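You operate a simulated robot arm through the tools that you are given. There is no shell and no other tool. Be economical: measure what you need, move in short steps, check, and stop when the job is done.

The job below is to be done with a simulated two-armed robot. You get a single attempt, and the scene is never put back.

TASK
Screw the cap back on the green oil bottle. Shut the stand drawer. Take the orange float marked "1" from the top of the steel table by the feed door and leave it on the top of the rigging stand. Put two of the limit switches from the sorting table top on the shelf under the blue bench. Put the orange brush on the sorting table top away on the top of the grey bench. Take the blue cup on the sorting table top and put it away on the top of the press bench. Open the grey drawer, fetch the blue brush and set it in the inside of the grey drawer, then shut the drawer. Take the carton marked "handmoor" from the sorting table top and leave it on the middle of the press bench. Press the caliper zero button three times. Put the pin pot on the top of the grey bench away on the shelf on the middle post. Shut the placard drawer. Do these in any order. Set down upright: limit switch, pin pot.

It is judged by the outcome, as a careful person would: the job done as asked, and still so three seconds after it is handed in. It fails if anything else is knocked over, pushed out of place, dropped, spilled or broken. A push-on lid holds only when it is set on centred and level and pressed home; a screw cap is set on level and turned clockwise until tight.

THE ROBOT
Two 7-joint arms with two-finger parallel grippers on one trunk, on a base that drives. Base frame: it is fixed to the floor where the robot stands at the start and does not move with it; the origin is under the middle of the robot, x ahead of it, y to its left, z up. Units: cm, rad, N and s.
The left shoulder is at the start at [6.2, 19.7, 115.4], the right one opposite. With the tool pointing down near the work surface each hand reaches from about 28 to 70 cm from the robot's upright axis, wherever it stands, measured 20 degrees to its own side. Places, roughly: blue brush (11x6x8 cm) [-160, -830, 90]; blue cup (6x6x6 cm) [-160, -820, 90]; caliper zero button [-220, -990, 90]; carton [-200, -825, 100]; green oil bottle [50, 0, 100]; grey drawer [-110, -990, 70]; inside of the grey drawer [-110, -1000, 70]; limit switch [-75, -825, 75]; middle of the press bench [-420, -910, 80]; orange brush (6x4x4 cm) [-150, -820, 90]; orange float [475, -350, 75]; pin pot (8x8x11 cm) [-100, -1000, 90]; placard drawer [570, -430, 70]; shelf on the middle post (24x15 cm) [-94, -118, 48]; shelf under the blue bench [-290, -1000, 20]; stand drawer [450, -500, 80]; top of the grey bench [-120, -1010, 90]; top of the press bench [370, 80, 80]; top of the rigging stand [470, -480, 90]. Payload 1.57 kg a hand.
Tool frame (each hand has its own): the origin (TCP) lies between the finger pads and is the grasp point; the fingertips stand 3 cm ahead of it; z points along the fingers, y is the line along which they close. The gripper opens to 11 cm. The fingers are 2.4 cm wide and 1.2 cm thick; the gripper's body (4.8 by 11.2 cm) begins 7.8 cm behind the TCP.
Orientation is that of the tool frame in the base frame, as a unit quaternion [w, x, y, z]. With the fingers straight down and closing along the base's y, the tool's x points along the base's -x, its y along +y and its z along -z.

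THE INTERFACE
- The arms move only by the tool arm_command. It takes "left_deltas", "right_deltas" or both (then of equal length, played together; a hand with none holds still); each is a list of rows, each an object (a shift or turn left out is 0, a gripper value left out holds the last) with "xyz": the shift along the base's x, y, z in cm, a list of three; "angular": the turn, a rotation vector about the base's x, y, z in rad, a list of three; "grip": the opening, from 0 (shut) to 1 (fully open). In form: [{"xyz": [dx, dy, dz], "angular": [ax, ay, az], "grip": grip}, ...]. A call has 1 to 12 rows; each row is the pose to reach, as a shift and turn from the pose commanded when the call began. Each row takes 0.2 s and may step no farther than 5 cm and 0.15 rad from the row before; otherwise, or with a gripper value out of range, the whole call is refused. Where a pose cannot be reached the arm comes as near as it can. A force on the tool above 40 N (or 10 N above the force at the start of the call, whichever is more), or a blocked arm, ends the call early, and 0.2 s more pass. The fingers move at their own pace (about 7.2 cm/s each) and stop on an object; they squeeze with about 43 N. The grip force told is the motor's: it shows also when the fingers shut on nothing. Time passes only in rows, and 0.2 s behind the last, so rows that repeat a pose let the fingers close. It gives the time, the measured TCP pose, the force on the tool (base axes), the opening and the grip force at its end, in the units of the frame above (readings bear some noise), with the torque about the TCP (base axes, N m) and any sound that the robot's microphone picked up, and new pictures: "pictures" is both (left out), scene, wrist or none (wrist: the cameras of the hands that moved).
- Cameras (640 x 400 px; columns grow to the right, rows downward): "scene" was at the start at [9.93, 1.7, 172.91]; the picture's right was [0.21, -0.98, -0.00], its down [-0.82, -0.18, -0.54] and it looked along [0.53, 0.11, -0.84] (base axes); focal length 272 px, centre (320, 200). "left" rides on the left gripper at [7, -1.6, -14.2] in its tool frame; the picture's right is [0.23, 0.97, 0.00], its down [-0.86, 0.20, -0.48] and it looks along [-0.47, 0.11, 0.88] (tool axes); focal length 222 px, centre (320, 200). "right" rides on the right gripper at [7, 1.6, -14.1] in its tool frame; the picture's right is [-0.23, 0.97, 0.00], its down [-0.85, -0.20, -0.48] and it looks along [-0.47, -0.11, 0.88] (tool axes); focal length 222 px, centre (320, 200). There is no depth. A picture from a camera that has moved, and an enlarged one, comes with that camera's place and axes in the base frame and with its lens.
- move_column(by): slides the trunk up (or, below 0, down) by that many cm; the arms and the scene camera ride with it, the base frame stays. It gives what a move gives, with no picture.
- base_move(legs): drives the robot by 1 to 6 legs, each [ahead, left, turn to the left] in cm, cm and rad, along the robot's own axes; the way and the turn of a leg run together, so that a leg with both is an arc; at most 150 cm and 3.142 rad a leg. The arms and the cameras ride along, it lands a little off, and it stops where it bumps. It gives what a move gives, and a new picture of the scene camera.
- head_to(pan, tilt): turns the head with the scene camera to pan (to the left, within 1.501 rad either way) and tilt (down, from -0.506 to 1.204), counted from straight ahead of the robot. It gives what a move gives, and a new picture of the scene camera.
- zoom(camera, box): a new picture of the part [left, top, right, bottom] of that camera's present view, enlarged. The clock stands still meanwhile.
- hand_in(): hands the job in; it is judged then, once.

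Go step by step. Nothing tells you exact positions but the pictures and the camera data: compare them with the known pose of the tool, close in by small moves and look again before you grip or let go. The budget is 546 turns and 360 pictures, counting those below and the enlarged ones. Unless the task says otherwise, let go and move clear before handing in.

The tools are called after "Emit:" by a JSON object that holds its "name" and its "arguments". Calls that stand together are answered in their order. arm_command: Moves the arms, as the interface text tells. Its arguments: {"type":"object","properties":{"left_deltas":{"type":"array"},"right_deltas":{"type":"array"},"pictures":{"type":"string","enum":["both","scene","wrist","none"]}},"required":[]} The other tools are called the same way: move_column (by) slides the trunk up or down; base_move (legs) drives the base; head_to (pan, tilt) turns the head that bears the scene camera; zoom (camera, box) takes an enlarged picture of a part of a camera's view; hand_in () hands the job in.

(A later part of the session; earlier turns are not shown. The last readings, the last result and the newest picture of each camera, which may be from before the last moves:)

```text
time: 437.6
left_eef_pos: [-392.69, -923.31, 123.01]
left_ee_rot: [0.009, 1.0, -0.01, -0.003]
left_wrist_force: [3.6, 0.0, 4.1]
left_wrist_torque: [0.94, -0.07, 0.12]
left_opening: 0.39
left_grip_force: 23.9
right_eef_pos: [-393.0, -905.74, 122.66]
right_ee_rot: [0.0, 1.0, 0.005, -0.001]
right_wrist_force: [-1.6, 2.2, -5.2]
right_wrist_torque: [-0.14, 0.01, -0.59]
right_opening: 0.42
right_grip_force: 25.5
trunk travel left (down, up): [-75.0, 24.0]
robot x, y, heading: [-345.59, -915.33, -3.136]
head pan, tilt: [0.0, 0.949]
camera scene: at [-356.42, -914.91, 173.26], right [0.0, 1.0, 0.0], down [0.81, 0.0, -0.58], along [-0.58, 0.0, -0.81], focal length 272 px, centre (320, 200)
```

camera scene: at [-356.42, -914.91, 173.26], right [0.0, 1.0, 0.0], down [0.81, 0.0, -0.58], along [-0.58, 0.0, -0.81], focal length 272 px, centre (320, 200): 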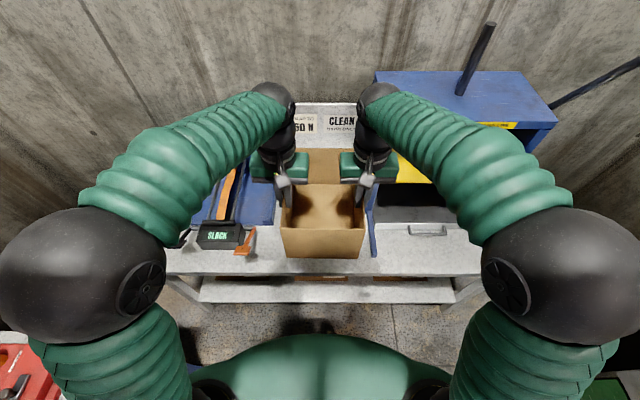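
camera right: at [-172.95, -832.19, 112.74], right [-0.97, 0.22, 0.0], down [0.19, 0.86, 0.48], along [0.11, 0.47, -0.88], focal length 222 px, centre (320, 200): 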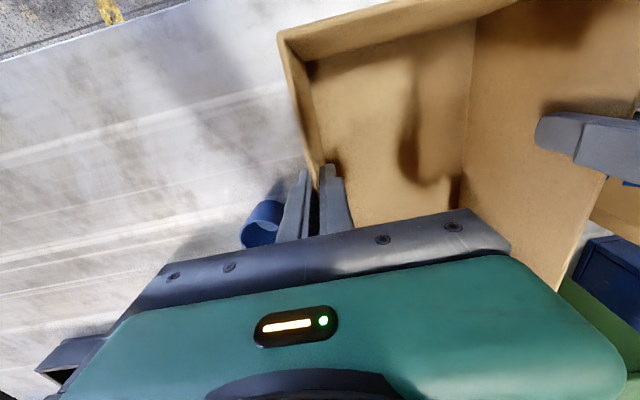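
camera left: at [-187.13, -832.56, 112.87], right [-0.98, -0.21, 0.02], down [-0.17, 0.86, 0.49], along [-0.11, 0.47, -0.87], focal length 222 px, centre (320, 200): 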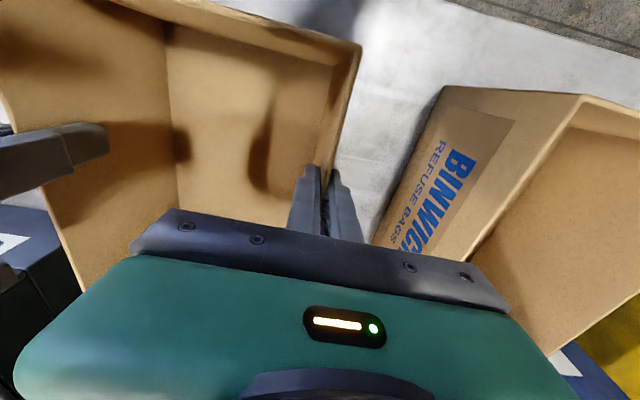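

Emit:
{"name": "arm_command", "arguments": {"left_deltas": [{"xyz": [-4, 0, 0]}, {"xyz": [-8, 0, 0]}, {"xyz": [-12, 0, 0]}, {"xyz": [-16, 0, -2]}, {"xyz": [-18, 0, -6]}, {"xyz": [-18, 0, -10]}, {"xyz": [-18, 0, -14]}, {"xyz": [-18, 0, -18]}, {"xyz": [-18, 0, -22]}, {"xyz": [-18, 0, -26]}, {"xyz": [-18, 0, -26]}], "right_deltas": [{"xyz": [-4, 0, 0]}, {"xyz": [-8, 0, 0]}, {"xyz": [-12, 0, 0]}, {"xyz": [-16, 0, -2]}, {"xyz": [-18, 0, -6]}, {"xyz": [-18, 0, -10]}, {"xyz": [-18, 0, -14]}, {"xyz": [-18, 0, -18]}, {"xyz": [-18, 0, -22]}, {"xyz": [-18, 0, -26]}, {"xyz": [-18, 0, -26]}], "pictures": "both"}}

```text
time: 440.1
left_eef_pos: [-410.63, -923.26, 96.94]
left_ee_rot: [0.009, 1.0, -0.009, -0.004]
left_wrist_force: [2.8, -0.8, 3.9]
left_wrist_torque: [0.93, 0.03, 0.19]
left_opening: 0.41
left_grip_force: 24.9
right_eef_pos: [-410.8, -905.77, 96.86]
right_ee_rot: [-0.001, 1.0, 0.006, -0.001]
right_wrist_force: [-2.9, 0.7, -5.2]
right_wrist_torque: [-0.15, -0.13, -0.58]
right_opening: 0.39
right_grip_force: 25.1
trunk travel left (down, up): [-75.0, 24.0]
robot x, y, heading: [-345.75, -914.95, -3.134]
head pan, tilt: [0.0, 0.949]
camera scene: at [-356.66, -914.91, 173.24], right [0.0, 1.0, 0.0], down [0.82, 0.0, -0.58], along [-0.58, 0.0, -0.82], focal length 272 px, centre (320, 200)
camera right: at [-403.94, -907.24, 110.89], right [-0.22, -0.98, 0.0], down [-0.86, 0.19, 0.48], along [-0.47, 0.11, -0.88], focal length 222 px, centre (320, 200)
camera left: at [-403.56, -921.54, 110.95], right [0.21, -0.98, 0.01], down [-0.85, -0.18, 0.49], along [-0.47, -0.12, -0.87], focal length 222 px, centre (320, 200)
```

scene: 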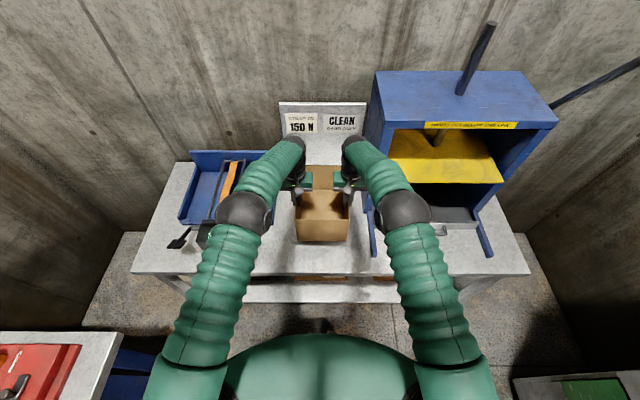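
right: 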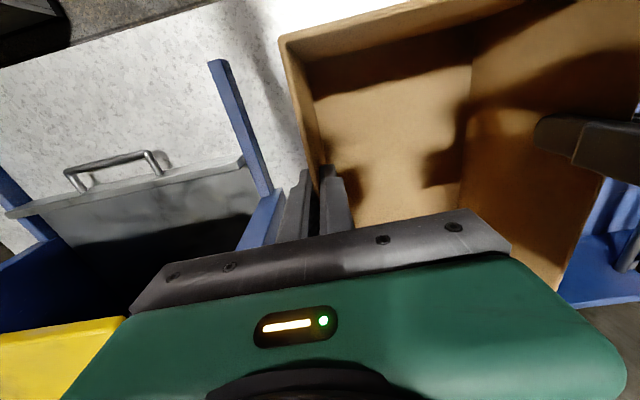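
left: 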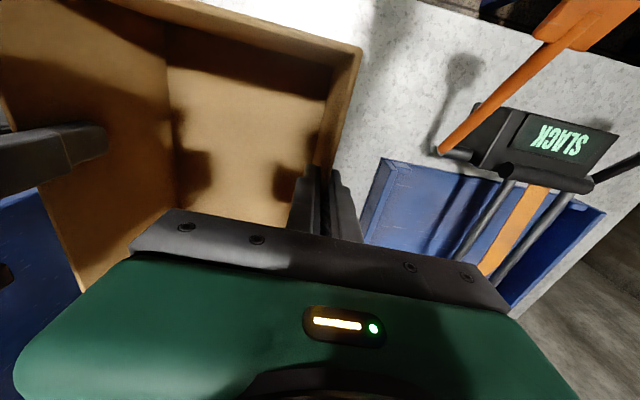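

Emit:
{"name": "arm_command", "arguments": {"left_deltas": [{"xyz": [0, 0, -1]}, {"xyz": [0, 0, -2]}, {"xyz": [0, 0, -2.8]}, {"xyz": [0, 0, -3.6]}, {"xyz": [0, 0, -4.4]}, {"xyz": [0, 0, -5.2]}, {"xyz": [0, 0, -6]}, {"xyz": [0, 0, -6.8]}, {"xyz": [0, 0, -7.6]}, {"xyz": [0, 0, -8.4]}], "right_deltas": [{"xyz": [0, 0, -1]}, {"xyz": [0, 0, -2]}, {"xyz": [0, 0, -2.8]}, {"xyz": [0, 0, -3.6]}, {"xyz": [0, 0, -4.4]}, {"xyz": [0, 0, -5.2]}, {"xyz": [0, 0, -6]}, {"xyz": [0, 0, -6.8]}, {"xyz": [0, 0, -7.6]}, {"xyz": [0, 0, -8.4]}], "pictures": "none"}}

```text
time: 442.2
left_eef_pos: [-410.71, -923.33, 88.79]
left_ee_rot: [0.008, 1.0, -0.009, -0.005]
left_wrist_force: [1.5, -5.4, 4.6]
left_wrist_torque: [0.86, 0.16, 0.28]
left_opening: 0.4
left_grip_force: 24.5
right_eef_pos: [-410.83, -905.75, 88.5]
right_ee_rot: [-0.001, 1.0, 0.004, -0.002]
right_wrist_force: [-4.8, 6.1, 5.7]
right_wrist_torque: [-0.15, -0.8, -0.61]
right_opening: 0.39
right_grip_force: 25.0
trunk travel left (down, up): [-75.0, 24.0]
robot x, y, heading: [-345.82, -914.82, -3.138]
head pan, tilt: [0.0, 0.949]
```

Emit:
{"name": "arm_command", "arguments": {"left_deltas": [{"xyz": [0, 0, -0.3]}, {"xyz": [0, 0, -0.6]}, {"xyz": [0, 0, -0.9]}], "right_deltas": [{"xyz": [0, 0, -0.3]}, {"xyz": [0, 0, -0.6]}, {"xyz": [0, 0, -0.9]}], "pictures": "none"}}

```text
time: 443.1
left_eef_pos: [-410.51, -923.3, 88.11]
left_ee_rot: [0.008, 1.0, -0.01, -0.008]
left_wrist_force: [-3.6, -7.1, 23.7]
left_wrist_torque: [1.22, 0.05, 0.15]
left_opening: 0.47
left_grip_force: 25.3
right_eef_pos: [-410.61, -905.76, 87.86]
right_ee_rot: [0.0, 1.0, 0.005, -0.002]
right_wrist_force: [-4.4, 6.7, 23.8]
right_wrist_torque: [-0.47, 0.08, -0.61]
right_opening: 0.44
right_grip_force: 25.6
trunk travel left (down, up): [-75.0, 24.0]
robot x, y, heading: [-345.6, -915.13, -3.135]
head pan, tilt: [0.0, 0.949]
```

Firm contact on both sides; the box is down. I open both grippers, and lift straight out.

Emit:
{"name": "arm_command", "arguments": {"left_deltas": [{"xyz": [0, 0, 0.5]}, {"xyz": [0, 0, 0.5], "grip": 0.2}, {"xyz": [0, 0, 0.5], "grip": 0.35}, {"xyz": [0, 0, 0.5]}, {"xyz": [0, 0, 4]}, {"xyz": [0, 0, 8]}, {"xyz": [0, 0, 12]}, {"xyz": [1, 0, 16]}, {"xyz": [3, 0, 20]}, {"xyz": [6, 0, 24]}], "right_deltas": [{"xyz": [0, 0, 0.5]}, {"xyz": [0, 0, 0.5], "grip": 0.2}, {"xyz": [0, 0, 0.5], "grip": 0.35}, {"xyz": [0, 0, 0.5]}, {"xyz": [0, 0, 4]}, {"xyz": [0, 0, 8]}, {"xyz": [0, 0, 12]}, {"xyz": [1, 0, 16]}, {"xyz": [3, 0, 20]}, {"xyz": [6, 0, 24]}], "pictures": "scene"}}

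```text
time: 445.2
left_eef_pos: [-404.2, -923.38, 112.05]
left_ee_rot: [0.008, 1.0, -0.01, -0.005]
left_wrist_force: [0.0, -0.6, 0.2]
left_wrist_torque: [0.02, 0.02, 0.02]
left_opening: 3.84
left_grip_force: 0.1
right_eef_pos: [-404.26, -905.6, 111.79]
right_ee_rot: [0.001, 1.0, 0.005, -0.003]
right_wrist_force: [0.5, -0.4, 0.1]
right_wrist_torque: [0.01, 0.0, -0.01]
right_opening: 3.85
right_grip_force: 0.1
trunk travel left (down, up): [-75.0, 24.0]
robot x, y, heading: [-345.91, -914.82, -3.134]
head pan, tilt: [0.0, 0.949]
camera scene: at [-355.7, -914.91, 173.3], right [0.0, 1.0, 0.0], down [0.81, 0.0, -0.58], along [-0.58, 0.0, -0.81], focal length 272 px, centre (320, 200)
```

scene: 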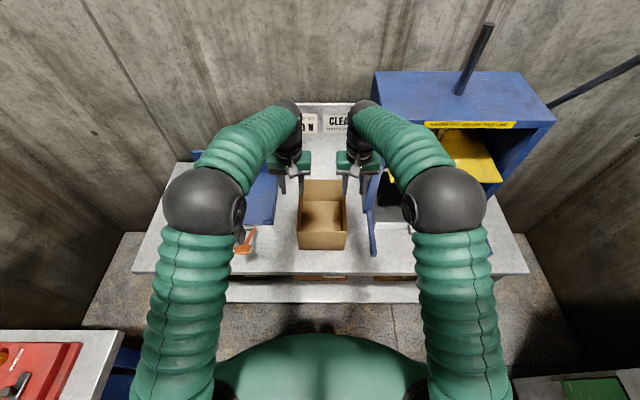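

Emit:
{"name": "arm_command", "arguments": {"left_deltas": [{"xyz": [4, -1, 2]}, {"xyz": [8, -2, 4]}, {"xyz": [12, -3, 7]}, {"xyz": [15, -4, 10]}, {"xyz": [18, -5, 13]}, {"xyz": [20, -6, 16]}], "right_deltas": [{"xyz": [4, 1, 2]}, {"xyz": [8, 2, 4]}, {"xyz": [12, 3, 7]}, {"xyz": [15, 4, 10]}, {"xyz": [18, 5, 13]}, {"xyz": [20, 6, 16]}], "pictures": "none"}}

Emit:
{"name": "base_move", "arguments": {"legs": [[-90, -5, 0], [-90, -4, 0], [0, 0, -1.575]]}}

```text
refused: row 3 steps farther than a row can; nothing moved
```

```text
time: 458.1
left_eef_pos: [-174.53, -845.78, 111.79]
left_ee_rot: [-0.002, -0.697, 0.717, 0.008]
left_wrist_force: [-0.3, -0.4, 0.6]
left_wrist_torque: [-0.03, 0.01, 0.03]
left_opening: 3.86
left_grip_force: 0.0
right_eef_pos: [-156.83, -845.91, 111.43]
right_ee_rot: [0.001, -0.707, 0.708, 0.001]
right_wrist_force: [-0.3, 0.2, -0.6]
right_wrist_torque: [-0.05, 0.04, 0.0]
right_opening: 3.87
right_grip_force: 0.1
trunk travel left (down, up): [-75.0, 24.0]
robot x, y, heading: [-166.72, -904.92, 1.569]
head pan, tilt: [0.0, 0.949]
camera scene: at [-166.96, -894.01, 173.26], right [1.0, -0.01, 0.0], down [0.0, -0.81, -0.58], along [0.0, 0.58, -0.81], focal length 272 px, centre (320, 200)
```

scene: 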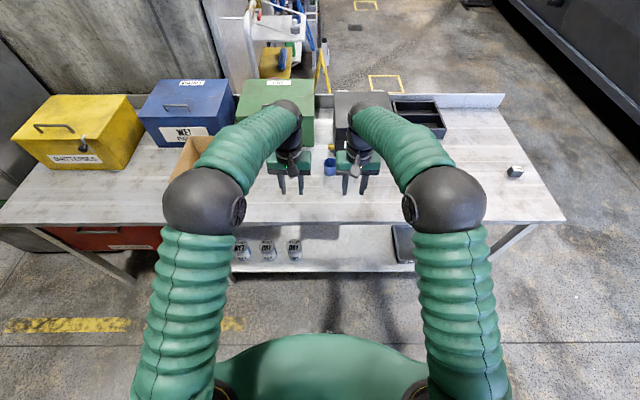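

Emit:
{"name": "arm_command", "arguments": {"right_deltas": [{"xyz": [4, -1, 2]}, {"xyz": [8, -2, 4]}, {"xyz": [12, -3, 6]}, {"xyz": [15, -4, 9]}, {"xyz": [18, -5, 12]}], "pictures": "none"}}

Emit:
{"name": "base_move", "arguments": {"legs": [[18, 0, 0]]}}

Emit:
{"name": "arm_command", "arguments": {"left_deltas": [{"xyz": [3, 2, 0], "grip": 0.85}, {"xyz": [6, 4.5, 0]}, {"xyz": [9, 7, 0]}, {"xyz": [12, 9.5, 0]}, {"xyz": [12.3, 10.8, 0]}, {"xyz": [12.3, 10.8, 0]}], "pictures": "wrist"}}

```text
time: 459.3
left_eef_pos: [-174.41, -846.05, 112.03]
left_ee_rot: [-0.002, -0.696, 0.718, 0.01]
left_wrist_force: [-0.3, -0.9, 0.1]
left_wrist_torque: [0.0, -0.03, -0.01]
left_opening: 3.88
left_grip_force: 0.0
right_eef_pos: [-138.63, -851.12, 123.74]
right_ee_rot: [0.001, -0.707, 0.708, 0.003]
right_wrist_force: [0.0, -0.3, -0.1]
right_wrist_torque: [0.04, -0.01, -0.03]
right_opening: 3.84
right_grip_force: 0.0
trunk travel left (down, up): [-75.0, 24.0]
robot x, y, heading: [-167.09, -904.98, 1.565]
head pan, tilt: [0.0, 0.949]
```

```text
time: 460.9
left_eef_pos: [-174.37, -828.32, 112.1]
left_ee_rot: [-0.002, -0.696, 0.718, 0.01]
left_wrist_force: [1.1, 0.7, -0.3]
left_wrist_torque: [0.02, 0.02, -0.01]
left_opening: 3.85
left_grip_force: 0.2
right_eef_pos: [-138.62, -833.51, 123.91]
right_ee_rot: [0.003, -0.706, 0.708, 0.003]
right_wrist_force: [-0.4, 0.1, 0.3]
right_wrist_torque: [0.02, 0.02, -0.03]
right_opening: 3.85
right_grip_force: 0.0
trunk travel left (down, up): [-75.0, 24.0]
robot x, y, heading: [-166.7, -886.84, 1.568]
head pan, tilt: [0.0, 0.949]
camera scene: at [-166.72, -876.69, 173.3], right [1.0, -0.01, 0.0], down [-0.01, -0.81, -0.58], along [0.0, 0.58, -0.81], focal length 272 px, centre (320, 200)
```

scene: 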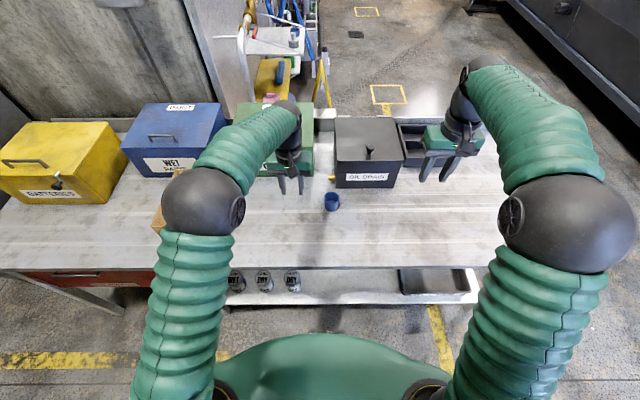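

```text
time: 462.2
left_eef_pos: [-164.45, -822.71, 111.04]
left_ee_rot: [-0.003, -0.696, 0.718, 0.01]
left_wrist_force: [0.1, -0.3, 0.3]
left_wrist_torque: [-0.01, 0.0, -0.01]
left_opening: 9.36
left_grip_force: 0.0
left hand out of reach, approached as far as the arm can: row 3, 4, 5, 6
right_eef_pos: [-138.54, -833.16, 123.59]
right_ee_rot: [0.001, -0.706, 0.708, 0.001]
right_wrist_force: [0.2, 0.6, 0.4]
right_wrist_torque: [0.01, 0.04, -0.01]
right_opening: 3.85
right_grip_force: 0.1
trunk travel left (down, up): [-75.0, 24.0]
robot x, y, heading: [-166.61, -886.78, 1.559]
head pan, tilt: [0.0, 0.949]
camera left: at [-162.68, -829.91, 125.06], right [-0.98, -0.2, 0.02], down [-0.17, 0.86, 0.49], along [-0.11, 0.48, -0.87], focal length 222 px, centre (320, 200)
```

left: 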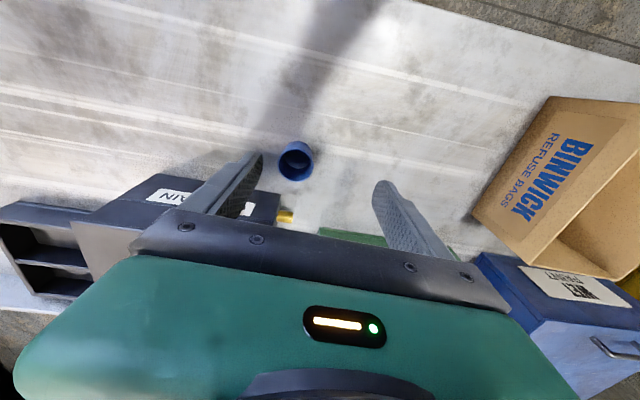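

Emit:
{"name": "arm_command", "arguments": {"left_deltas": [{"xyz": [0.5, 1, -4]}, {"xyz": [1.5, 2.5, -8]}, {"xyz": [2.5, 4, -11.5]}, {"xyz": [2.6, 4.7, -15]}, {"xyz": [2.6, 4.7, -15]}], "pictures": "wrist"}}

```text
time: 463.4
left_eef_pos: [-163.71, -822.42, 96.3]
left_ee_rot: [-0.002, -0.697, 0.717, 0.01]
left_wrist_force: [0.8, 0.1, -0.1]
left_wrist_torque: [-0.01, -0.03, 0.0]
left_opening: 9.34
left_grip_force: 0.0
left hand out of reach, approached as far as the arm can: row 1, 2, 3, 4, 5
right_eef_pos: [-138.56, -833.27, 123.71]
right_ee_rot: [0.001, -0.706, 0.708, 0.002]
right_wrist_force: [0.1, 0.0, -0.5]
right_wrist_torque: [-0.01, 0.0, 0.03]
right_opening: 3.84
right_grip_force: 0.1
trunk travel left (down, up): [-75.0, 24.0]
robot x, y, heading: [-166.74, -887.24, 1.565]
head pan, tilt: [0.0, 0.949]
camera left: at [-161.99, -829.58, 110.28], right [-0.98, -0.2, 0.02], down [-0.17, 0.86, 0.49], along [-0.11, 0.48, -0.87], focal length 222 px, centre (320, 200)
```

left: 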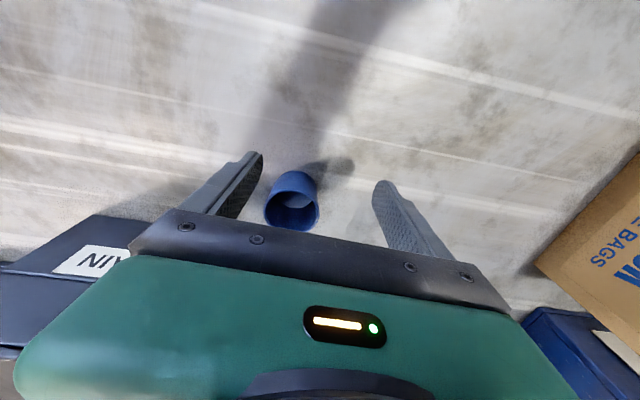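

Emit:
{"name": "base_move", "arguments": {"legs": [[5, 0, 0]]}}

Emit:
{"name": "arm_command", "arguments": {"left_deltas": [{"xyz": [1, 0, 0]}, {"xyz": [1.9, 0, 0]}, {"xyz": [1.9, 0, 0]}], "pictures": "wrist"}}

```text
time: 464.4
left_eef_pos: [-163.59, -818.26, 96.95]
left_ee_rot: [0.0, -0.697, 0.717, 0.014]
left_wrist_force: [0.7, -0.5, 0.8]
left_wrist_torque: [0.06, 0.03, -0.02]
left_opening: 9.35
left_grip_force: 0.1
right_eef_pos: [-138.42, -829.32, 124.28]
right_ee_rot: [0.005, -0.706, 0.708, 0.004]
right_wrist_force: [-0.4, 0.2, -0.4]
right_wrist_torque: [-0.02, 0.02, 0.0]
right_opening: 3.85
right_grip_force: 0.1
trunk travel left (down, up): [-75.0, 24.0]
robot x, y, heading: [-166.66, -882.08, 1.565]
head pan, tilt: [0.0, 0.949]
camera scene: at [-166.6, -872.52, 173.37], right [1.0, -0.01, 0.0], down [-0.01, -0.81, -0.59], along [0.0, 0.59, -0.81], focal length 272 px, centre (320, 200)
```

scene: 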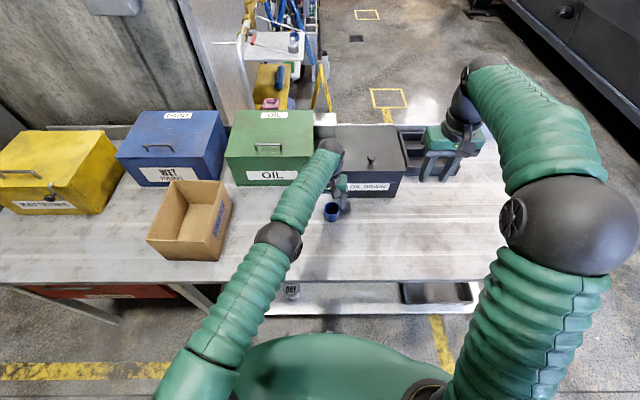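

```text
time: 465.2
left_eef_pos: [-161.96, -818.22, 96.46]
left_ee_rot: [-0.003, -0.696, 0.718, 0.01]
left_wrist_force: [0.9, -0.1, -0.2]
left_wrist_torque: [0.01, 0.0, -0.01]
left_opening: 9.32
left_grip_force: 0.1
left hand out of reach, approached as far as the arm can: row 1, 2, 3
right_eef_pos: [-138.49, -828.45, 123.73]
right_ee_rot: [0.002, -0.705, 0.709, 0.004]
right_wrist_force: [0.7, 0.1, -0.3]
right_wrist_torque: [0.01, -0.02, 0.02]
right_opening: 3.85
right_grip_force: 0.0
trunk travel left (down, up): [-75.0, 24.0]
robot x, y, heading: [-166.7, -881.46, 1.567]
head pan, tilt: [0.0, 0.949]
camera left: at [-160.32, -825.42, 110.43], right [-0.98, -0.2, 0.01], down [-0.17, 0.86, 0.49], along [-0.11, 0.48, -0.87], focal length 222 px, centre (320, 200)
```

left: 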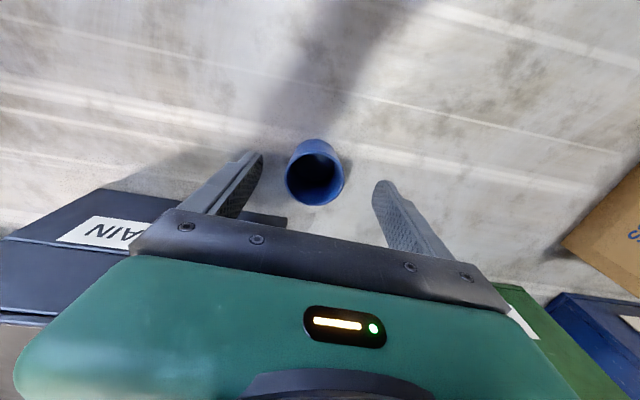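

Emit:
{"name": "arm_command", "arguments": {"left_deltas": [{"xyz": [0.2, 0.4, -3]}, {"xyz": [0.2, 0.5, -6.3]}, {"xyz": [0.2, 0.5, -6.3]}, {"xyz": [0.2, 0.5, -6.3], "grip": 0.65}, {"xyz": [0.2, 0.5, -6.3], "grip": 0.5}, {"xyz": [0.2, 0.5, -6.3], "grip": 0.45}, {"xyz": [0.2, 0.5, -6.3], "grip": 0.4}], "pictures": "wrist"}}

```text
time: 466.8
left_eef_pos: [-162.18, -818.82, 90.46]
left_ee_rot: [-0.001, -0.696, 0.718, 0.01]
left_wrist_force: [0.1, 0.8, -0.1]
left_wrist_torque: [-0.03, -0.01, 0.02]
left_opening: 4.97
left_grip_force: 36.1
left hand out of reach, approached as far as the arm can: row 1, 2, 3, 4, 5, 6, 7
right_eef_pos: [-138.57, -828.37, 123.82]
right_ee_rot: [0.002, -0.706, 0.709, 0.003]
right_wrist_force: [0.1, -0.4, 0.0]
right_wrist_torque: [0.0, 0.01, 0.0]
right_opening: 3.85
right_grip_force: 0.0
trunk travel left (down, up): [-75.0, 24.0]
robot x, y, heading: [-166.78, -882.04, 1.566]
head pan, tilt: [0.0, 0.949]
camera left: at [-160.55, -826.01, 104.36], right [-0.98, -0.2, 0.01], down [-0.17, 0.85, 0.49], along [-0.11, 0.48, -0.87], focal length 222 px, centre (320, 200)
```

left: 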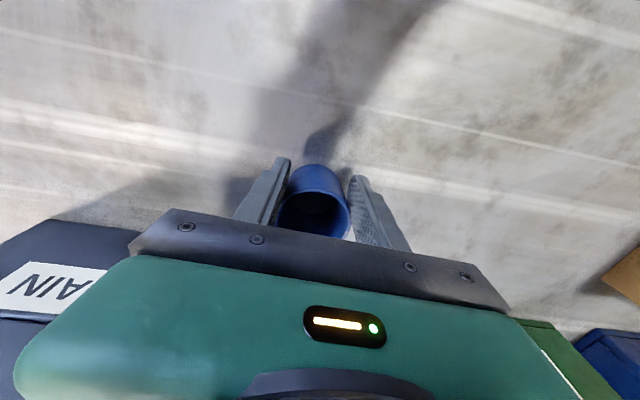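

Emit:
{"name": "arm_command", "arguments": {"left_deltas": [{"grip": 0.6}, {"grip": 0.75}, {"grip": 0.75}], "pictures": "none"}}

Emit:
{"name": "base_move", "arguments": {"legs": [[2.5, 0, 0]]}}

Emit:
{"name": "arm_command", "arguments": {"left_deltas": [{"xyz": [0, 0, 0]}], "pictures": "wrist"}}

```text
time: 467.6
left_eef_pos: [-162.29, -818.94, 90.32]
left_ee_rot: [-0.001, -0.697, 0.717, 0.01]
left_wrist_force: [0.6, 1.3, -0.6]
left_wrist_torque: [0.01, 0.04, -0.01]
left_opening: 8.23
left_grip_force: 0.0
right_eef_pos: [-138.5, -828.38, 123.81]
right_ee_rot: [0.003, -0.706, 0.708, 0.002]
right_wrist_force: [0.0, -0.2, -0.2]
right_wrist_torque: [0.0, 0.05, 0.01]
right_opening: 3.86
right_grip_force: 0.0
trunk travel left (down, up): [-75.0, 24.0]
robot x, y, heading: [-166.52, -882.44, 1.566]
head pan, tilt: [0.0, 0.949]
```

```text
time: 468.4
left_eef_pos: [-162.16, -816.86, 90.83]
left_ee_rot: [0.0, -0.697, 0.717, 0.013]
left_wrist_force: [-0.1, 0.1, -0.1]
left_wrist_torque: [0.06, -0.02, 0.02]
left_opening: 8.25
left_grip_force: 0.0
right_eef_pos: [-138.47, -826.69, 124.31]
right_ee_rot: [0.004, -0.706, 0.708, 0.005]
right_wrist_force: [-0.3, -0.1, 0.4]
right_wrist_torque: [0.03, 0.06, 0.0]
right_opening: 3.85
right_grip_force: 0.0
trunk travel left (down, up): [-75.0, 24.0]
robot x, y, heading: [-166.69, -879.32, 1.558]
head pan, tilt: [0.0, 0.949]
camera scene: at [-166.56, -869.51, 173.33], right [1.0, -0.01, 0.0], down [-0.01, -0.81, -0.58], along [0.0, 0.58, -0.81], focal length 272 px, centre (320, 200)
```

scene: 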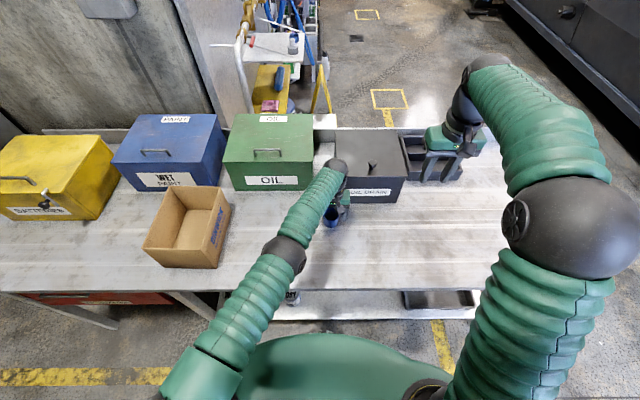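

```text
time: 468.8
left_eef_pos: [-162.17, -815.92, 90.23]
left_ee_rot: [-0.002, -0.697, 0.717, 0.01]
left_wrist_force: [0.5, 0.2, 0.2]
left_wrist_torque: [-0.07, 0.01, 0.0]
left_opening: 8.23
left_grip_force: 0.1
right_eef_pos: [-138.55, -825.85, 123.86]
right_ee_rot: [0.002, -0.706, 0.708, 0.003]
right_wrist_force: [-1.1, 0.2, -0.4]
right_wrist_torque: [-0.05, 0.02, 0.0]
right_opening: 3.83
right_grip_force: 0.1
trunk travel left (down, up): [-75.0, 24.0]
robot x, y, heading: [-166.84, -879.23, 1.565]
head pan, tilt: [0.0, 0.949]
camera left: at [-160.42, -823.16, 104.3], right [-0.98, -0.2, 0.01], down [-0.17, 0.86, 0.49], along [-0.11, 0.48, -0.87], focal length 222 px, centre (320, 200)
```

left: 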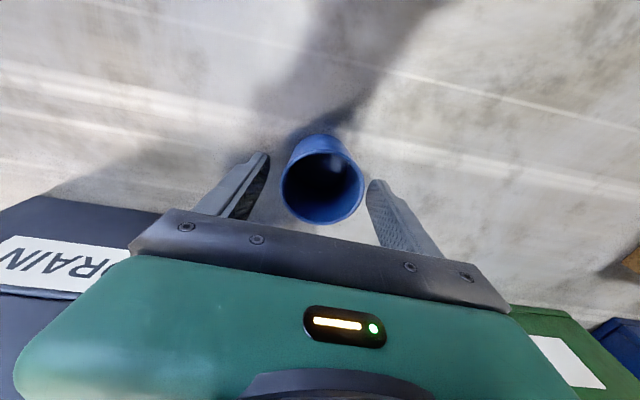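

Emit:
{"name": "arm_command", "arguments": {"left_deltas": [{"xyz": [0.2, -1.2, -0.2]}, {"xyz": [0.2, -1.2, -0.2], "grip": 0.6}, {"xyz": [0.2, -1.2, -0.2], "grip": 0.5}, {"xyz": [0.2, -1.2, -0.2], "grip": 0.4}, {"xyz": [0.2, -1.2, -0.2], "grip": 0.4}], "pictures": "none"}}

Emit:
{"name": "arm_command", "arguments": {"left_deltas": [{"xyz": [0, 0, 4]}, {"xyz": [0, -1, 8]}, {"xyz": [0, -3, 12]}, {"xyz": [-1, -6, 16]}, {"xyz": [-2, -10, 19]}, {"xyz": [-4, -14, 21]}, {"xyz": [-6, -18, 23]}, {"xyz": [-8, -22, 25]}, {"xyz": [-10, -26, 27]}, {"xyz": [-12, -28, 29]}, {"xyz": [-14, -30, 31]}, {"xyz": [-14, -30, 34]}], "pictures": "wrist"}}

```text
time: 470.0
left_eef_pos: [-161.64, -816.87, 90.09]
left_ee_rot: [-0.002, -0.697, 0.717, 0.011]
left_wrist_force: [0.5, 0.8, 0.1]
left_wrist_torque: [-0.03, 0.01, -0.02]
left_opening: 5.83
left_grip_force: 43.1
left hand out of reach, approached as far as the arm can: row 1, 2, 3, 4, 5
right_eef_pos: [-138.51, -826.06, 123.96]
right_ee_rot: [0.004, -0.706, 0.709, 0.004]
right_wrist_force: [0.2, 0.3, -0.7]
right_wrist_torque: [-0.01, -0.01, 0.0]
right_opening: 3.87
right_grip_force: 0.0
trunk travel left (down, up): [-75.0, 24.0]
robot x, y, heading: [-166.57, -879.38, 1.565]
head pan, tilt: [0.0, 0.949]
```

```text
refused: row 4 steps farther than a row can; nothing moved
```

Emit:
{"name": "arm_command", "arguments": {"left_deltas": [{"xyz": [0, 0, 4]}, {"xyz": [0, -1, 8]}, {"xyz": [0, -3, 12]}, {"xyz": [-1, -6, 15]}, {"xyz": [-2, -9, 18]}, {"xyz": [-3, -13, 20]}, {"xyz": [-5, -17, 22]}, {"xyz": [-7, -21, 24]}, {"xyz": [-9, -25, 26]}, {"xyz": [-11, -28, 28]}, {"xyz": [-13, -30, 31]}, {"xyz": [-14, -30, 34]}], "pictures": "wrist"}}

```text
time: 472.6
left_eef_pos: [-165.1, -820.23, 126.43]
left_ee_rot: [-0.003, -0.696, 0.718, 0.009]
left_wrist_force: [0.1, -0.6, -0.6]
left_wrist_torque: [-0.04, -0.06, 0.01]
left_opening: 5.84
left_grip_force: 43.3
left hand out of reach, approached as far as the arm can: row 1, 2, 3, 4, 5, 6, 7, 8, 9, 10, 11, 12
right_eef_pos: [-138.59, -826.03, 124.05]
right_ee_rot: [0.004, -0.706, 0.709, 0.003]
right_wrist_force: [-0.3, 0.2, 0.4]
right_wrist_torque: [-0.03, -0.02, -0.02]
right_opening: 3.83
right_grip_force: 0.2
trunk travel left (down, up): [-75.0, 24.0]
robot x, y, heading: [-166.87, -879.08, 1.568]
head pan, tilt: [0.0, 0.949]
camera left: at [-163.42, -827.32, 140.27], right [-0.98, -0.2, 0.01], down [-0.16, 0.86, 0.49], along [-0.11, 0.48, -0.87], focal length 222 px, centre (320, 200)
```

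left: 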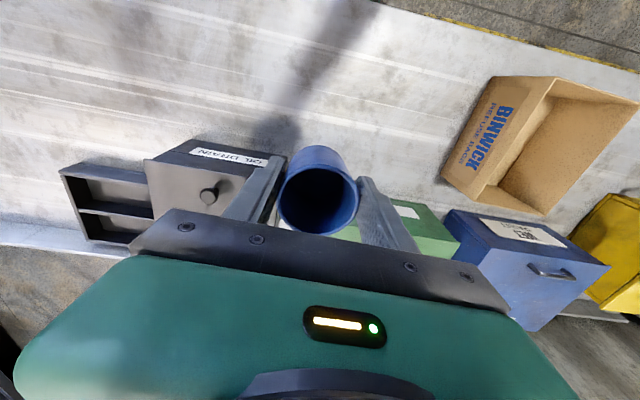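

Emit:
{"name": "arm_command", "arguments": {"left_deltas": [{"xyz": [-2, -4, 0]}, {"xyz": [-4, -8, 0]}, {"xyz": [-6, -12, 0]}, {"xyz": [-8, -16, 0]}, {"xyz": [-10, -20, 0]}, {"xyz": [-12, -24, 0]}, {"xyz": [-12, -24, 0]}], "right_deltas": [{"xyz": [0, -4, 0]}, {"xyz": [0, -8, 0]}, {"xyz": [0, -12, 0]}, {"xyz": [0, -14, 0]}, {"xyz": [0, -14, 2]}, {"xyz": [0, -14, 4]}, {"xyz": [0, -14, 6]}], "pictures": "none"}}

```text
time: 474.2
left_eef_pos: [-166.84, -820.19, 127.73]
left_ee_rot: [-0.002, -0.697, 0.717, 0.01]
left_wrist_force: [0.4, 0.0, 0.6]
left_wrist_torque: [-0.01, -0.02, 0.01]
left_opening: 5.83
left_grip_force: 43.1
left hand out of reach, approached as far as the arm can: row 1, 2, 3, 4, 5, 6, 7
right_eef_pos: [-138.43, -840.19, 130.12]
right_ee_rot: [0.005, -0.706, 0.708, 0.004]
right_wrist_force: [0.7, -0.4, -0.3]
right_wrist_torque: [0.0, -0.01, -0.01]
right_opening: 3.86
right_grip_force: 0.1
trunk travel left (down, up): [-75.0, 24.0]
robot x, y, heading: [-166.69, -879.29, 1.56]
head pan, tilt: [0.0, 0.949]
```

Emit:
{"name": "arm_command", "arguments": {"left_deltas": [{"xyz": [0, 0, 0]}, {"xyz": [0, 0, 0]}, {"xyz": [0, 0, 0]}, {"xyz": [0, 0, 0]}, {"xyz": [0, 0, 0]}], "pictures": "scene"}}

```text
time: 475.4
left_eef_pos: [-166.8, -820.1, 127.76]
left_ee_rot: [-0.001, -0.696, 0.718, 0.01]
left_wrist_force: [0.0, 0.2, -1.3]
left_wrist_torque: [-0.01, -0.02, 0.03]
left_opening: 5.84
left_grip_force: 43.3
right_eef_pos: [-138.45, -840.06, 130.05]
right_ee_rot: [0.003, -0.706, 0.708, 0.004]
right_wrist_force: [0.0, 0.2, -0.9]
right_wrist_torque: [0.0, -0.04, -0.02]
right_opening: 3.83
right_grip_force: 0.1
trunk travel left (down, up): [-75.0, 24.0]
robot x, y, heading: [-166.71, -879.66, 1.565]
head pan, tilt: [0.0, 0.949]
camera scene: at [-166.6, -868.58, 173.26], right [1.0, -0.01, 0.0], down [-0.01, -0.81, -0.58], along [0.0, 0.58, -0.81], focal length 272 px, centre (320, 200)
```

scene: 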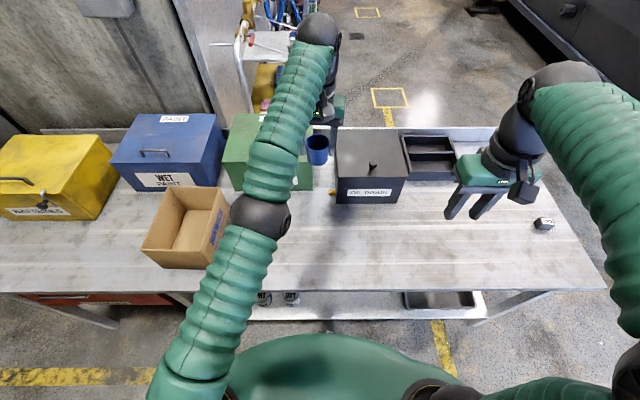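

Emit:
{"name": "arm_command", "arguments": {"left_deltas": [{"xyz": [0, -1, -3]}, {"xyz": [0, -3, -6]}, {"xyz": [-1, -6, -9]}, {"xyz": [-2, -9, -11]}, {"xyz": [-3, -13, -12]}, {"xyz": [-4, -17, -12]}, {"xyz": [-4, -20, -12]}], "pictures": "none"}}

```text
time: 477.0
left_eef_pos: [-163.74, -818.95, 121.86]
left_ee_rot: [-0.002, -0.696, 0.718, 0.011]
left_wrist_force: [-0.3, 0.2, -0.2]
left_wrist_torque: [0.01, -0.01, 0.01]
left_opening: 5.83
left_grip_force: 42.7
left hand out of reach, approached as far as the arm can: row 1, 2, 3, 4, 5, 6, 7
right_eef_pos: [-138.53, -840.2, 130.03]
right_ee_rot: [0.003, -0.706, 0.708, 0.004]
right_wrist_force: [0.1, -0.9, -0.4]
right_wrist_torque: [0.02, -0.01, -0.04]
right_opening: 3.84
right_grip_force: 0.0
trunk travel left (down, up): [-75.0, 24.0]
robot x, y, heading: [-166.5, -879.75, 1.565]
head pan, tilt: [0.0, 0.949]
```

Emit:
{"name": "arm_command", "arguments": {"left_deltas": [{"xyz": [-4, -2, -2]}, {"xyz": [-8, -5, -4]}, {"xyz": [-12, -8, -4]}, {"xyz": [-16, -11, -4]}, {"xyz": [-20, -14, -4]}, {"xyz": [-22, -18, -4]}, {"xyz": [-22, -22, -4]}, {"xyz": [-22, -25, -4]}], "pictures": "scene"}}

```text
refused: row 2 steps farther than a row can; nothing moved
```

Emit:
{"name": "arm_command", "arguments": {"left_deltas": [{"xyz": [-3, -2, -2]}, {"xyz": [-6, -4, -4]}, {"xyz": [-9, -7, -4]}, {"xyz": [-12, -10, -4]}, {"xyz": [-15, -13, -4]}, {"xyz": [-18, -16, -4]}, {"xyz": [-21, -19, -4]}, {"xyz": [-22, -23, -4]}, {"xyz": [-22, -26, -4]}], "pictures": "scene"}}

```text
time: 479.0
left_eef_pos: [-178.49, -815.92, 125.3]
left_ee_rot: [-0.001, -0.696, 0.718, 0.011]
left_wrist_force: [-0.5, -0.7, -0.2]
left_wrist_torque: [0.03, -0.01, 0.0]
left_opening: 5.8
left_grip_force: 42.9
left hand out of reach, approached as far as the arm can: row 1, 2, 3, 4, 5, 6, 7, 8, 9
right_eef_pos: [-138.59, -840.29, 130.0]
right_ee_rot: [0.005, -0.706, 0.708, 0.003]
right_wrist_force: [-0.6, 0.3, 0.0]
right_wrist_torque: [-0.02, 0.0, 0.04]
right_opening: 3.87
right_grip_force: 0.1
trunk travel left (down, up): [-75.0, 24.0]
robot x, y, heading: [-166.63, -879.23, 1.566]
head pan, tilt: [0.0, 0.949]
camera scene: at [-166.72, -868.54, 173.26], right [1.0, -0.01, 0.0], down [-0.01, -0.81, -0.58], along [0.0, 0.58, -0.81], focal length 272 px, centre (320, 200)
```

scene: 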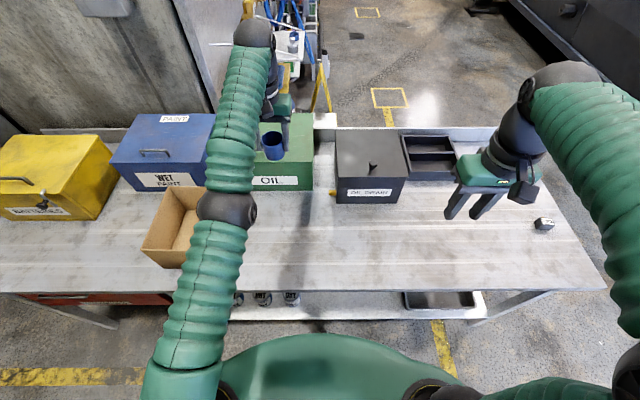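

Emit:
{"name": "arm_command", "arguments": {"left_deltas": [{"xyz": [0, -5, 0]}, {"xyz": [0, -10, 0]}, {"xyz": [0, -15, 0]}, {"xyz": [0, -20, 0]}, {"xyz": [0, -25, 0]}, {"xyz": [0, -30, 0]}, {"xyz": [0, -30, 0]}, {"xyz": [0, -30, 0]}, {"xyz": [0, -30, 0]}, {"xyz": [0, -30, 0]}, {"xyz": [0, -30, 0]}, {"xyz": [0, -30, 0]}], "pictures": "none"}}

```text
time: 481.6
left_eef_pos: [-171.94, -818.61, 127.82]
left_ee_rot: [-0.001, -0.696, 0.718, 0.011]
left_wrist_force: [0.1, -1.0, -0.7]
left_wrist_torque: [0.0, 0.0, 0.0]
left_opening: 5.83
left_grip_force: 42.9
left hand out of reach, approached as far as the arm can: row 1, 2, 3, 4, 5, 6, 7, 8, 9, 10, 11, 12
right_eef_pos: [-138.49, -840.22, 130.12]
right_ee_rot: [0.004, -0.706, 0.708, 0.003]
right_wrist_force: [-0.4, 0.3, 0.1]
right_wrist_torque: [0.01, -0.03, -0.02]
right_opening: 3.88
right_grip_force: 0.0
trunk travel left (down, up): [-75.0, 24.0]
robot x, y, heading: [-166.49, -879.49, 1.564]
head pan, tilt: [0.0, 0.949]
```

Emit:
{"name": "arm_command", "arguments": {"left_deltas": [{"xyz": [0, 4, 2]}, {"xyz": [0, 8, 4]}, {"xyz": [0, 12, 6]}, {"xyz": [0, 16, 8]}, {"xyz": [0, 20, 10]}, {"xyz": [0, 20, 10]}, {"xyz": [0, 16, 8]}, {"xyz": [0, 12, 6]}, {"xyz": [0, 8, 4]}, {"xyz": [0, 4, 2]}, {"xyz": [0, 0, 0]}, {"xyz": [0, -4, -2]}], "pictures": "none"}}

Emit:
{"name": "arm_command", "arguments": {"left_deltas": [{"xyz": [0, -5, 0]}, {"xyz": [0, -10, 0]}, {"xyz": [0, -15, 0]}, {"xyz": [0, -20, 0]}, {"xyz": [0, -25, 0]}, {"xyz": [0, -25, 0]}], "pictures": "none"}}

```text
time: 484.2
left_eef_pos: [-171.46, -818.56, 127.41]
left_ee_rot: [-0.002, -0.697, 0.717, 0.012]
left_wrist_force: [0.6, -0.9, -0.6]
left_wrist_torque: [0.01, 0.03, 0.0]
left_opening: 5.81
left_grip_force: 43.1
left hand out of reach, approached as far as the arm can: row 1, 2, 3, 4, 5, 6, 7, 8, 9, 10, 11, 12
right_eef_pos: [-138.3, -840.26, 129.98]
right_ee_rot: [0.004, -0.706, 0.708, 0.004]
right_wrist_force: [0.2, 0.5, 0.1]
right_wrist_torque: [0.0, 0.02, -0.01]
right_opening: 3.86
right_grip_force: 0.1
trunk travel left (down, up): [-75.0, 24.0]
robot x, y, heading: [-167.0, -879.89, 1.565]
head pan, tilt: [0.0, 0.949]
```

```text
time: 485.6
left_eef_pos: [-162.87, -822.57, 128.95]
left_ee_rot: [-0.001, -0.696, 0.718, 0.011]
left_wrist_force: [1.0, -0.2, -0.1]
left_wrist_torque: [0.0, 0.0, 0.0]
left_opening: 5.81
left_grip_force: 42.9
left hand out of reach, approached as far as the arm can: row 1, 2, 3, 4, 5, 6
right_eef_pos: [-138.57, -840.19, 130.11]
right_ee_rot: [0.004, -0.706, 0.708, 0.004]
right_wrist_force: [0.5, -0.9, 0.4]
right_wrist_torque: [0.03, 0.01, 0.03]
right_opening: 3.87
right_grip_force: 0.1
trunk travel left (down, up): [-75.0, 24.0]
robot x, y, heading: [-166.45, -879.56, 1.562]
head pan, tilt: [0.0, 0.949]
```

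Emit:
{"name": "arm_command", "arguments": {"left_deltas": [{"xyz": [0, 0, -5]}, {"xyz": [0, 0, -10]}, {"xyz": [0, 0, -15]}, {"xyz": [0, 0, -20]}, {"xyz": [0, 0, -25]}, {"xyz": [0, 0, -28]}, {"xyz": [0, 0, -28]}], "pictures": "none"}}

```text
time: 487.2
left_eef_pos: [-159.45, -816.92, 100.97]
left_ee_rot: [-0.002, -0.696, 0.718, 0.011]
left_wrist_force: [-0.3, 0.6, -0.3]
left_wrist_torque: [-0.02, -0.02, -0.04]
left_opening: 5.82
left_grip_force: 42.6
left hand out of reach, approached as far as the arm can: row 1, 2, 3, 4, 5, 6, 7
right_eef_pos: [-138.46, -840.17, 130.19]
right_ee_rot: [0.004, -0.706, 0.708, 0.004]
right_wrist_force: [0.4, 0.3, 0.8]
right_wrist_torque: [-0.04, -0.04, -0.03]
right_opening: 3.87
right_grip_force: 0.0
trunk travel left (down, up): [-75.0, 24.0]
robot x, y, heading: [-166.78, -879.88, 1.566]
head pan, tilt: [0.0, 0.949]
```

Emit:
{"name": "arm_command", "arguments": {"left_deltas": [{"xyz": [-2, -3, 0]}, {"xyz": [-4, -6, 0]}, {"xyz": [-6, -10, 0]}, {"xyz": [-8, -14, 0]}, {"xyz": [-10, -18, 0]}, {"xyz": [-12, -22, 0]}, {"xyz": [-12, -22, 0]}], "pictures": "scene"}}

```text
time: 488.8
left_eef_pos: [-160.19, -816.43, 100.78]
left_ee_rot: [-0.002, -0.696, 0.718, 0.011]
left_wrist_force: [-0.7, -0.4, -0.7]
left_wrist_torque: [-0.01, 0.01, 0.02]
left_opening: 5.83
left_grip_force: 43.0
left hand out of reach, approached as far as the arm can: row 1, 2, 3, 4, 5, 6, 7
right_eef_pos: [-138.41, -840.13, 130.11]
right_ee_rot: [0.004, -0.706, 0.708, 0.004]
right_wrist_force: [0.1, 0.4, -1.0]
right_wrist_torque: [-0.02, 0.0, 0.01]
right_opening: 3.84
right_grip_force: 0.1
trunk travel left (down, up): [-75.0, 24.0]
robot x, y, heading: [-166.9, -879.41, 1.56]
head pan, tilt: [0.0, 0.949]
camera scene: at [-166.55, -868.56, 173.26], right [1.0, -0.01, 0.0], down [-0.01, -0.81, -0.58], along [0.0, 0.58, -0.81], focal length 272 px, centre (320, 200)
```

scene: 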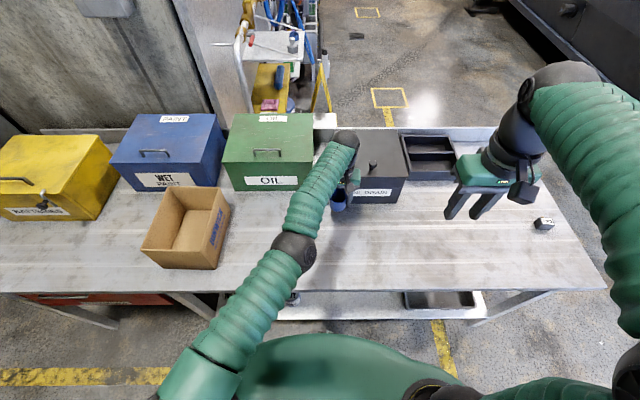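

Emit:
{"name": "arm_command", "arguments": {"left_deltas": [{"xyz": [0, -2, 2], "angular": [0.14, 0, 0]}, {"xyz": [-1, -5, 4], "angular": [0.28, 0, 0]}, {"xyz": [-2, -8, 6], "angular": [0.42, 0, 0]}, {"xyz": [-3, -12, 8], "angular": [0.56, 0, 0]}, {"xyz": [-4, -16, 10], "angular": [0.56, 0, 0]}, {"xyz": [-5, -20, 12], "angular": [0.56, 0, 0]}, {"xyz": [-5, -20, 12], "angular": [0.56, 0, 0]}], "pictures": "scene"}}

```text
time: 489.7
left_eef_pos: [-156.14, -810.57, 107.75]
left_ee_rot: [-0.133, 0.7, -0.682, -0.166]
left_wrist_force: [-1.6, -53.7, 7.2]
left_wrist_torque: [-1.06, -1.0, -1.45]
left_opening: 5.84
left_grip_force: 43.2
left hand out of reach, approached as far as the arm can: row 1, 2, 3, 4
right_eef_pos: [-138.4, -841.13, 130.22]
right_ee_rot: [0.006, -0.706, 0.709, 0.006]
right_wrist_force: [0.3, 0.3, -1.0]
right_wrist_torque: [-0.08, -0.01, -0.01]
right_opening: 3.84
right_grip_force: 0.1
trunk travel left (down, up): [-75.0, 24.0]
robot x, y, heading: [-166.47, -879.35, 1.568]
head pan, tilt: [0.0, 0.949]
stopped in row 4 (left hand): the force on the tool passed its limit at 68 N (the readings are from after the stop); the commanded pose is now the measured one
camera scene: at [-166.46, -870.08, 173.24], right [1.0, -0.01, 0.0], down [-0.01, -0.81, -0.59], along [0.0, 0.59, -0.81], focal length 272 px, centre (320, 200)
```

scene: 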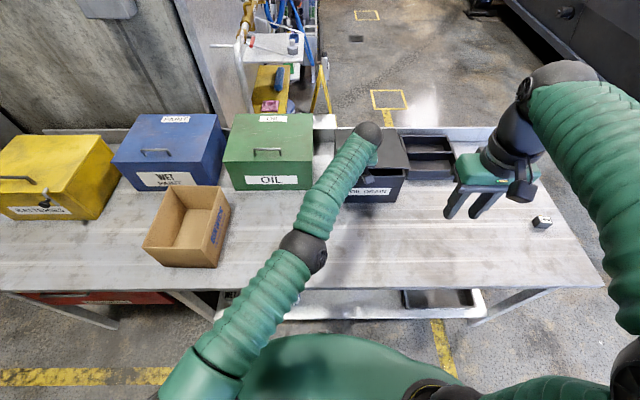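

Emit:
{"name": "base_move", "arguments": {"legs": [[-22, 0, 0]]}}

Emit:
{"name": "zoom", "arguments": {"camera": "scene", "box": [220, 50, 460, 200]}}

```text
time: 491.4
left_eef_pos: [-156.62, -830.63, 108.17]
left_ee_rot: [-0.141, 0.7, -0.679, -0.17]
left_wrist_force: [0.0, 0.1, -0.6]
left_wrist_torque: [-0.04, -0.07, -0.01]
left_opening: 5.82
left_grip_force: 42.8
right_eef_pos: [-138.78, -861.79, 130.05]
right_ee_rot: [0.002, -0.706, 0.708, 0.002]
right_wrist_force: [0.3, 0.1, -0.6]
right_wrist_torque: [-0.02, 0.0, 0.0]
right_opening: 3.84
right_grip_force: 0.0
trunk travel left (down, up): [-75.0, 24.0]
robot x, y, heading: [-167.16, -901.74, 1.566]
head pan, tilt: [0.0, 0.949]
camera scene: at [-166.72, -890.05, 173.29], right [1.0, -0.01, 0.0], down [-0.01, -0.82, -0.58], along [0.0, 0.58, -0.82], focal length 272 px, centre (320, 200)
```

scene: 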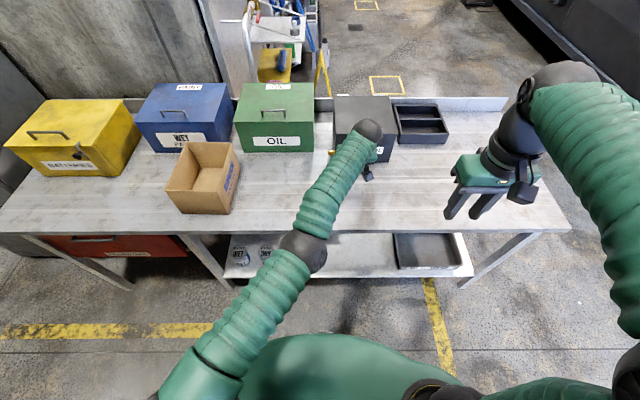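

```text
2.67 times, centred on (340, 125) of scene
camera zoom: at [-166.72, -890.05, 173.29], right [1.0, -0.01, 0.0], down [-0.01, -0.82, -0.58], along [0.0, 0.58, -0.82], focal length 724 px, centre (267, 400)
```

zoom: 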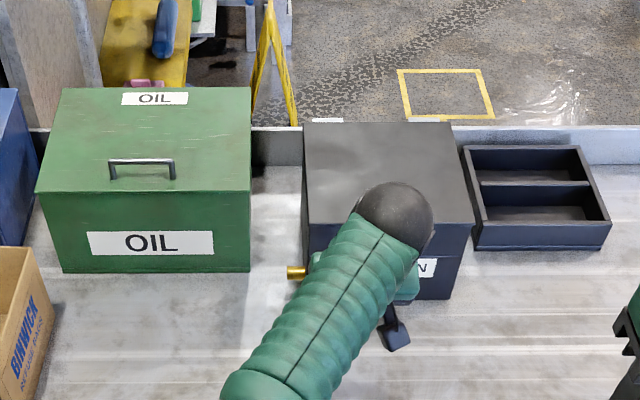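

Emit:
{"name": "arm_command", "arguments": {"left_deltas": [{"xyz": [-1, -3, 1]}, {"xyz": [-2, -6, 2]}, {"xyz": [-3, -9, 3]}, {"xyz": [-4, -12, 4]}, {"xyz": [-5, -15, 5]}, {"xyz": [-5, -15, 5]}, {"xyz": [-5, -15, 5]}], "pictures": "wrist"}}

```text
time: 493.2
left_eef_pos: [-157.74, -832.42, 116.09]
left_ee_rot: [-0.129, 0.721, -0.657, -0.175]
left_wrist_force: [0.0, 0.0, -0.2]
left_wrist_torque: [-0.02, -0.01, -0.01]
left_opening: 5.84
left_grip_force: 42.9
left hand out of reach, approached as far as the arm can: row 1, 2, 3, 4, 5, 6, 7
right_eef_pos: [-138.85, -862.69, 130.42]
right_ee_rot: [0.004, -0.706, 0.708, 0.003]
right_wrist_force: [0.9, -0.7, 0.4]
right_wrist_torque: [0.03, 0.01, 0.0]
right_opening: 3.85
right_grip_force: 0.0
trunk travel left (down, up): [-75.0, 24.0]
robot x, y, heading: [-166.58, -901.62, 1.567]
head pan, tilt: [0.0, 0.949]
stopped in row 7 (left hand): the arm was blocked; the commanded pose is now the measured one
camera left: at [-154.35, -844.49, 125.77], right [-0.95, -0.31, -0.05], down [-0.22, 0.55, 0.8], along [-0.22, 0.78, -0.59], focal length 222 px, centre (320, 200)
```

left: 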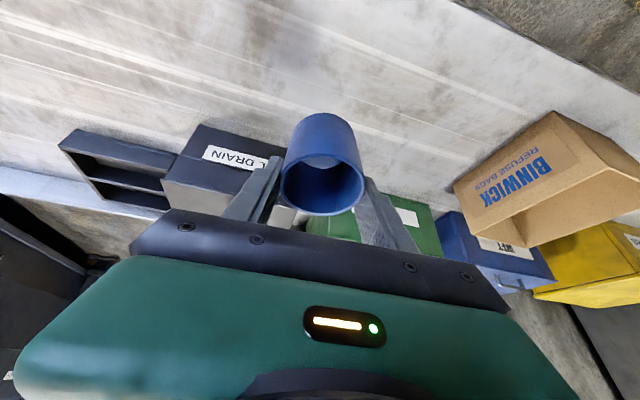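

Emit:
{"name": "arm_command", "arguments": {"left_deltas": [{"xyz": [-4, -1, 1]}, {"xyz": [-8, -2, 2]}, {"xyz": [-12, -4, 4]}, {"xyz": [-16, -6, 6]}, {"xyz": [-20, -8, 8]}, {"xyz": [-24, -10, 10]}, {"xyz": [-28, -13, 11]}, {"xyz": [-32, -16, 11]}, {"xyz": [-36, -19, 11]}, {"xyz": [-40, -22, 11]}, {"xyz": [-40, -22, 11]}], "pictures": "scene"}}

```text
refused: row 7 steps farther than a row can; nothing moved
```

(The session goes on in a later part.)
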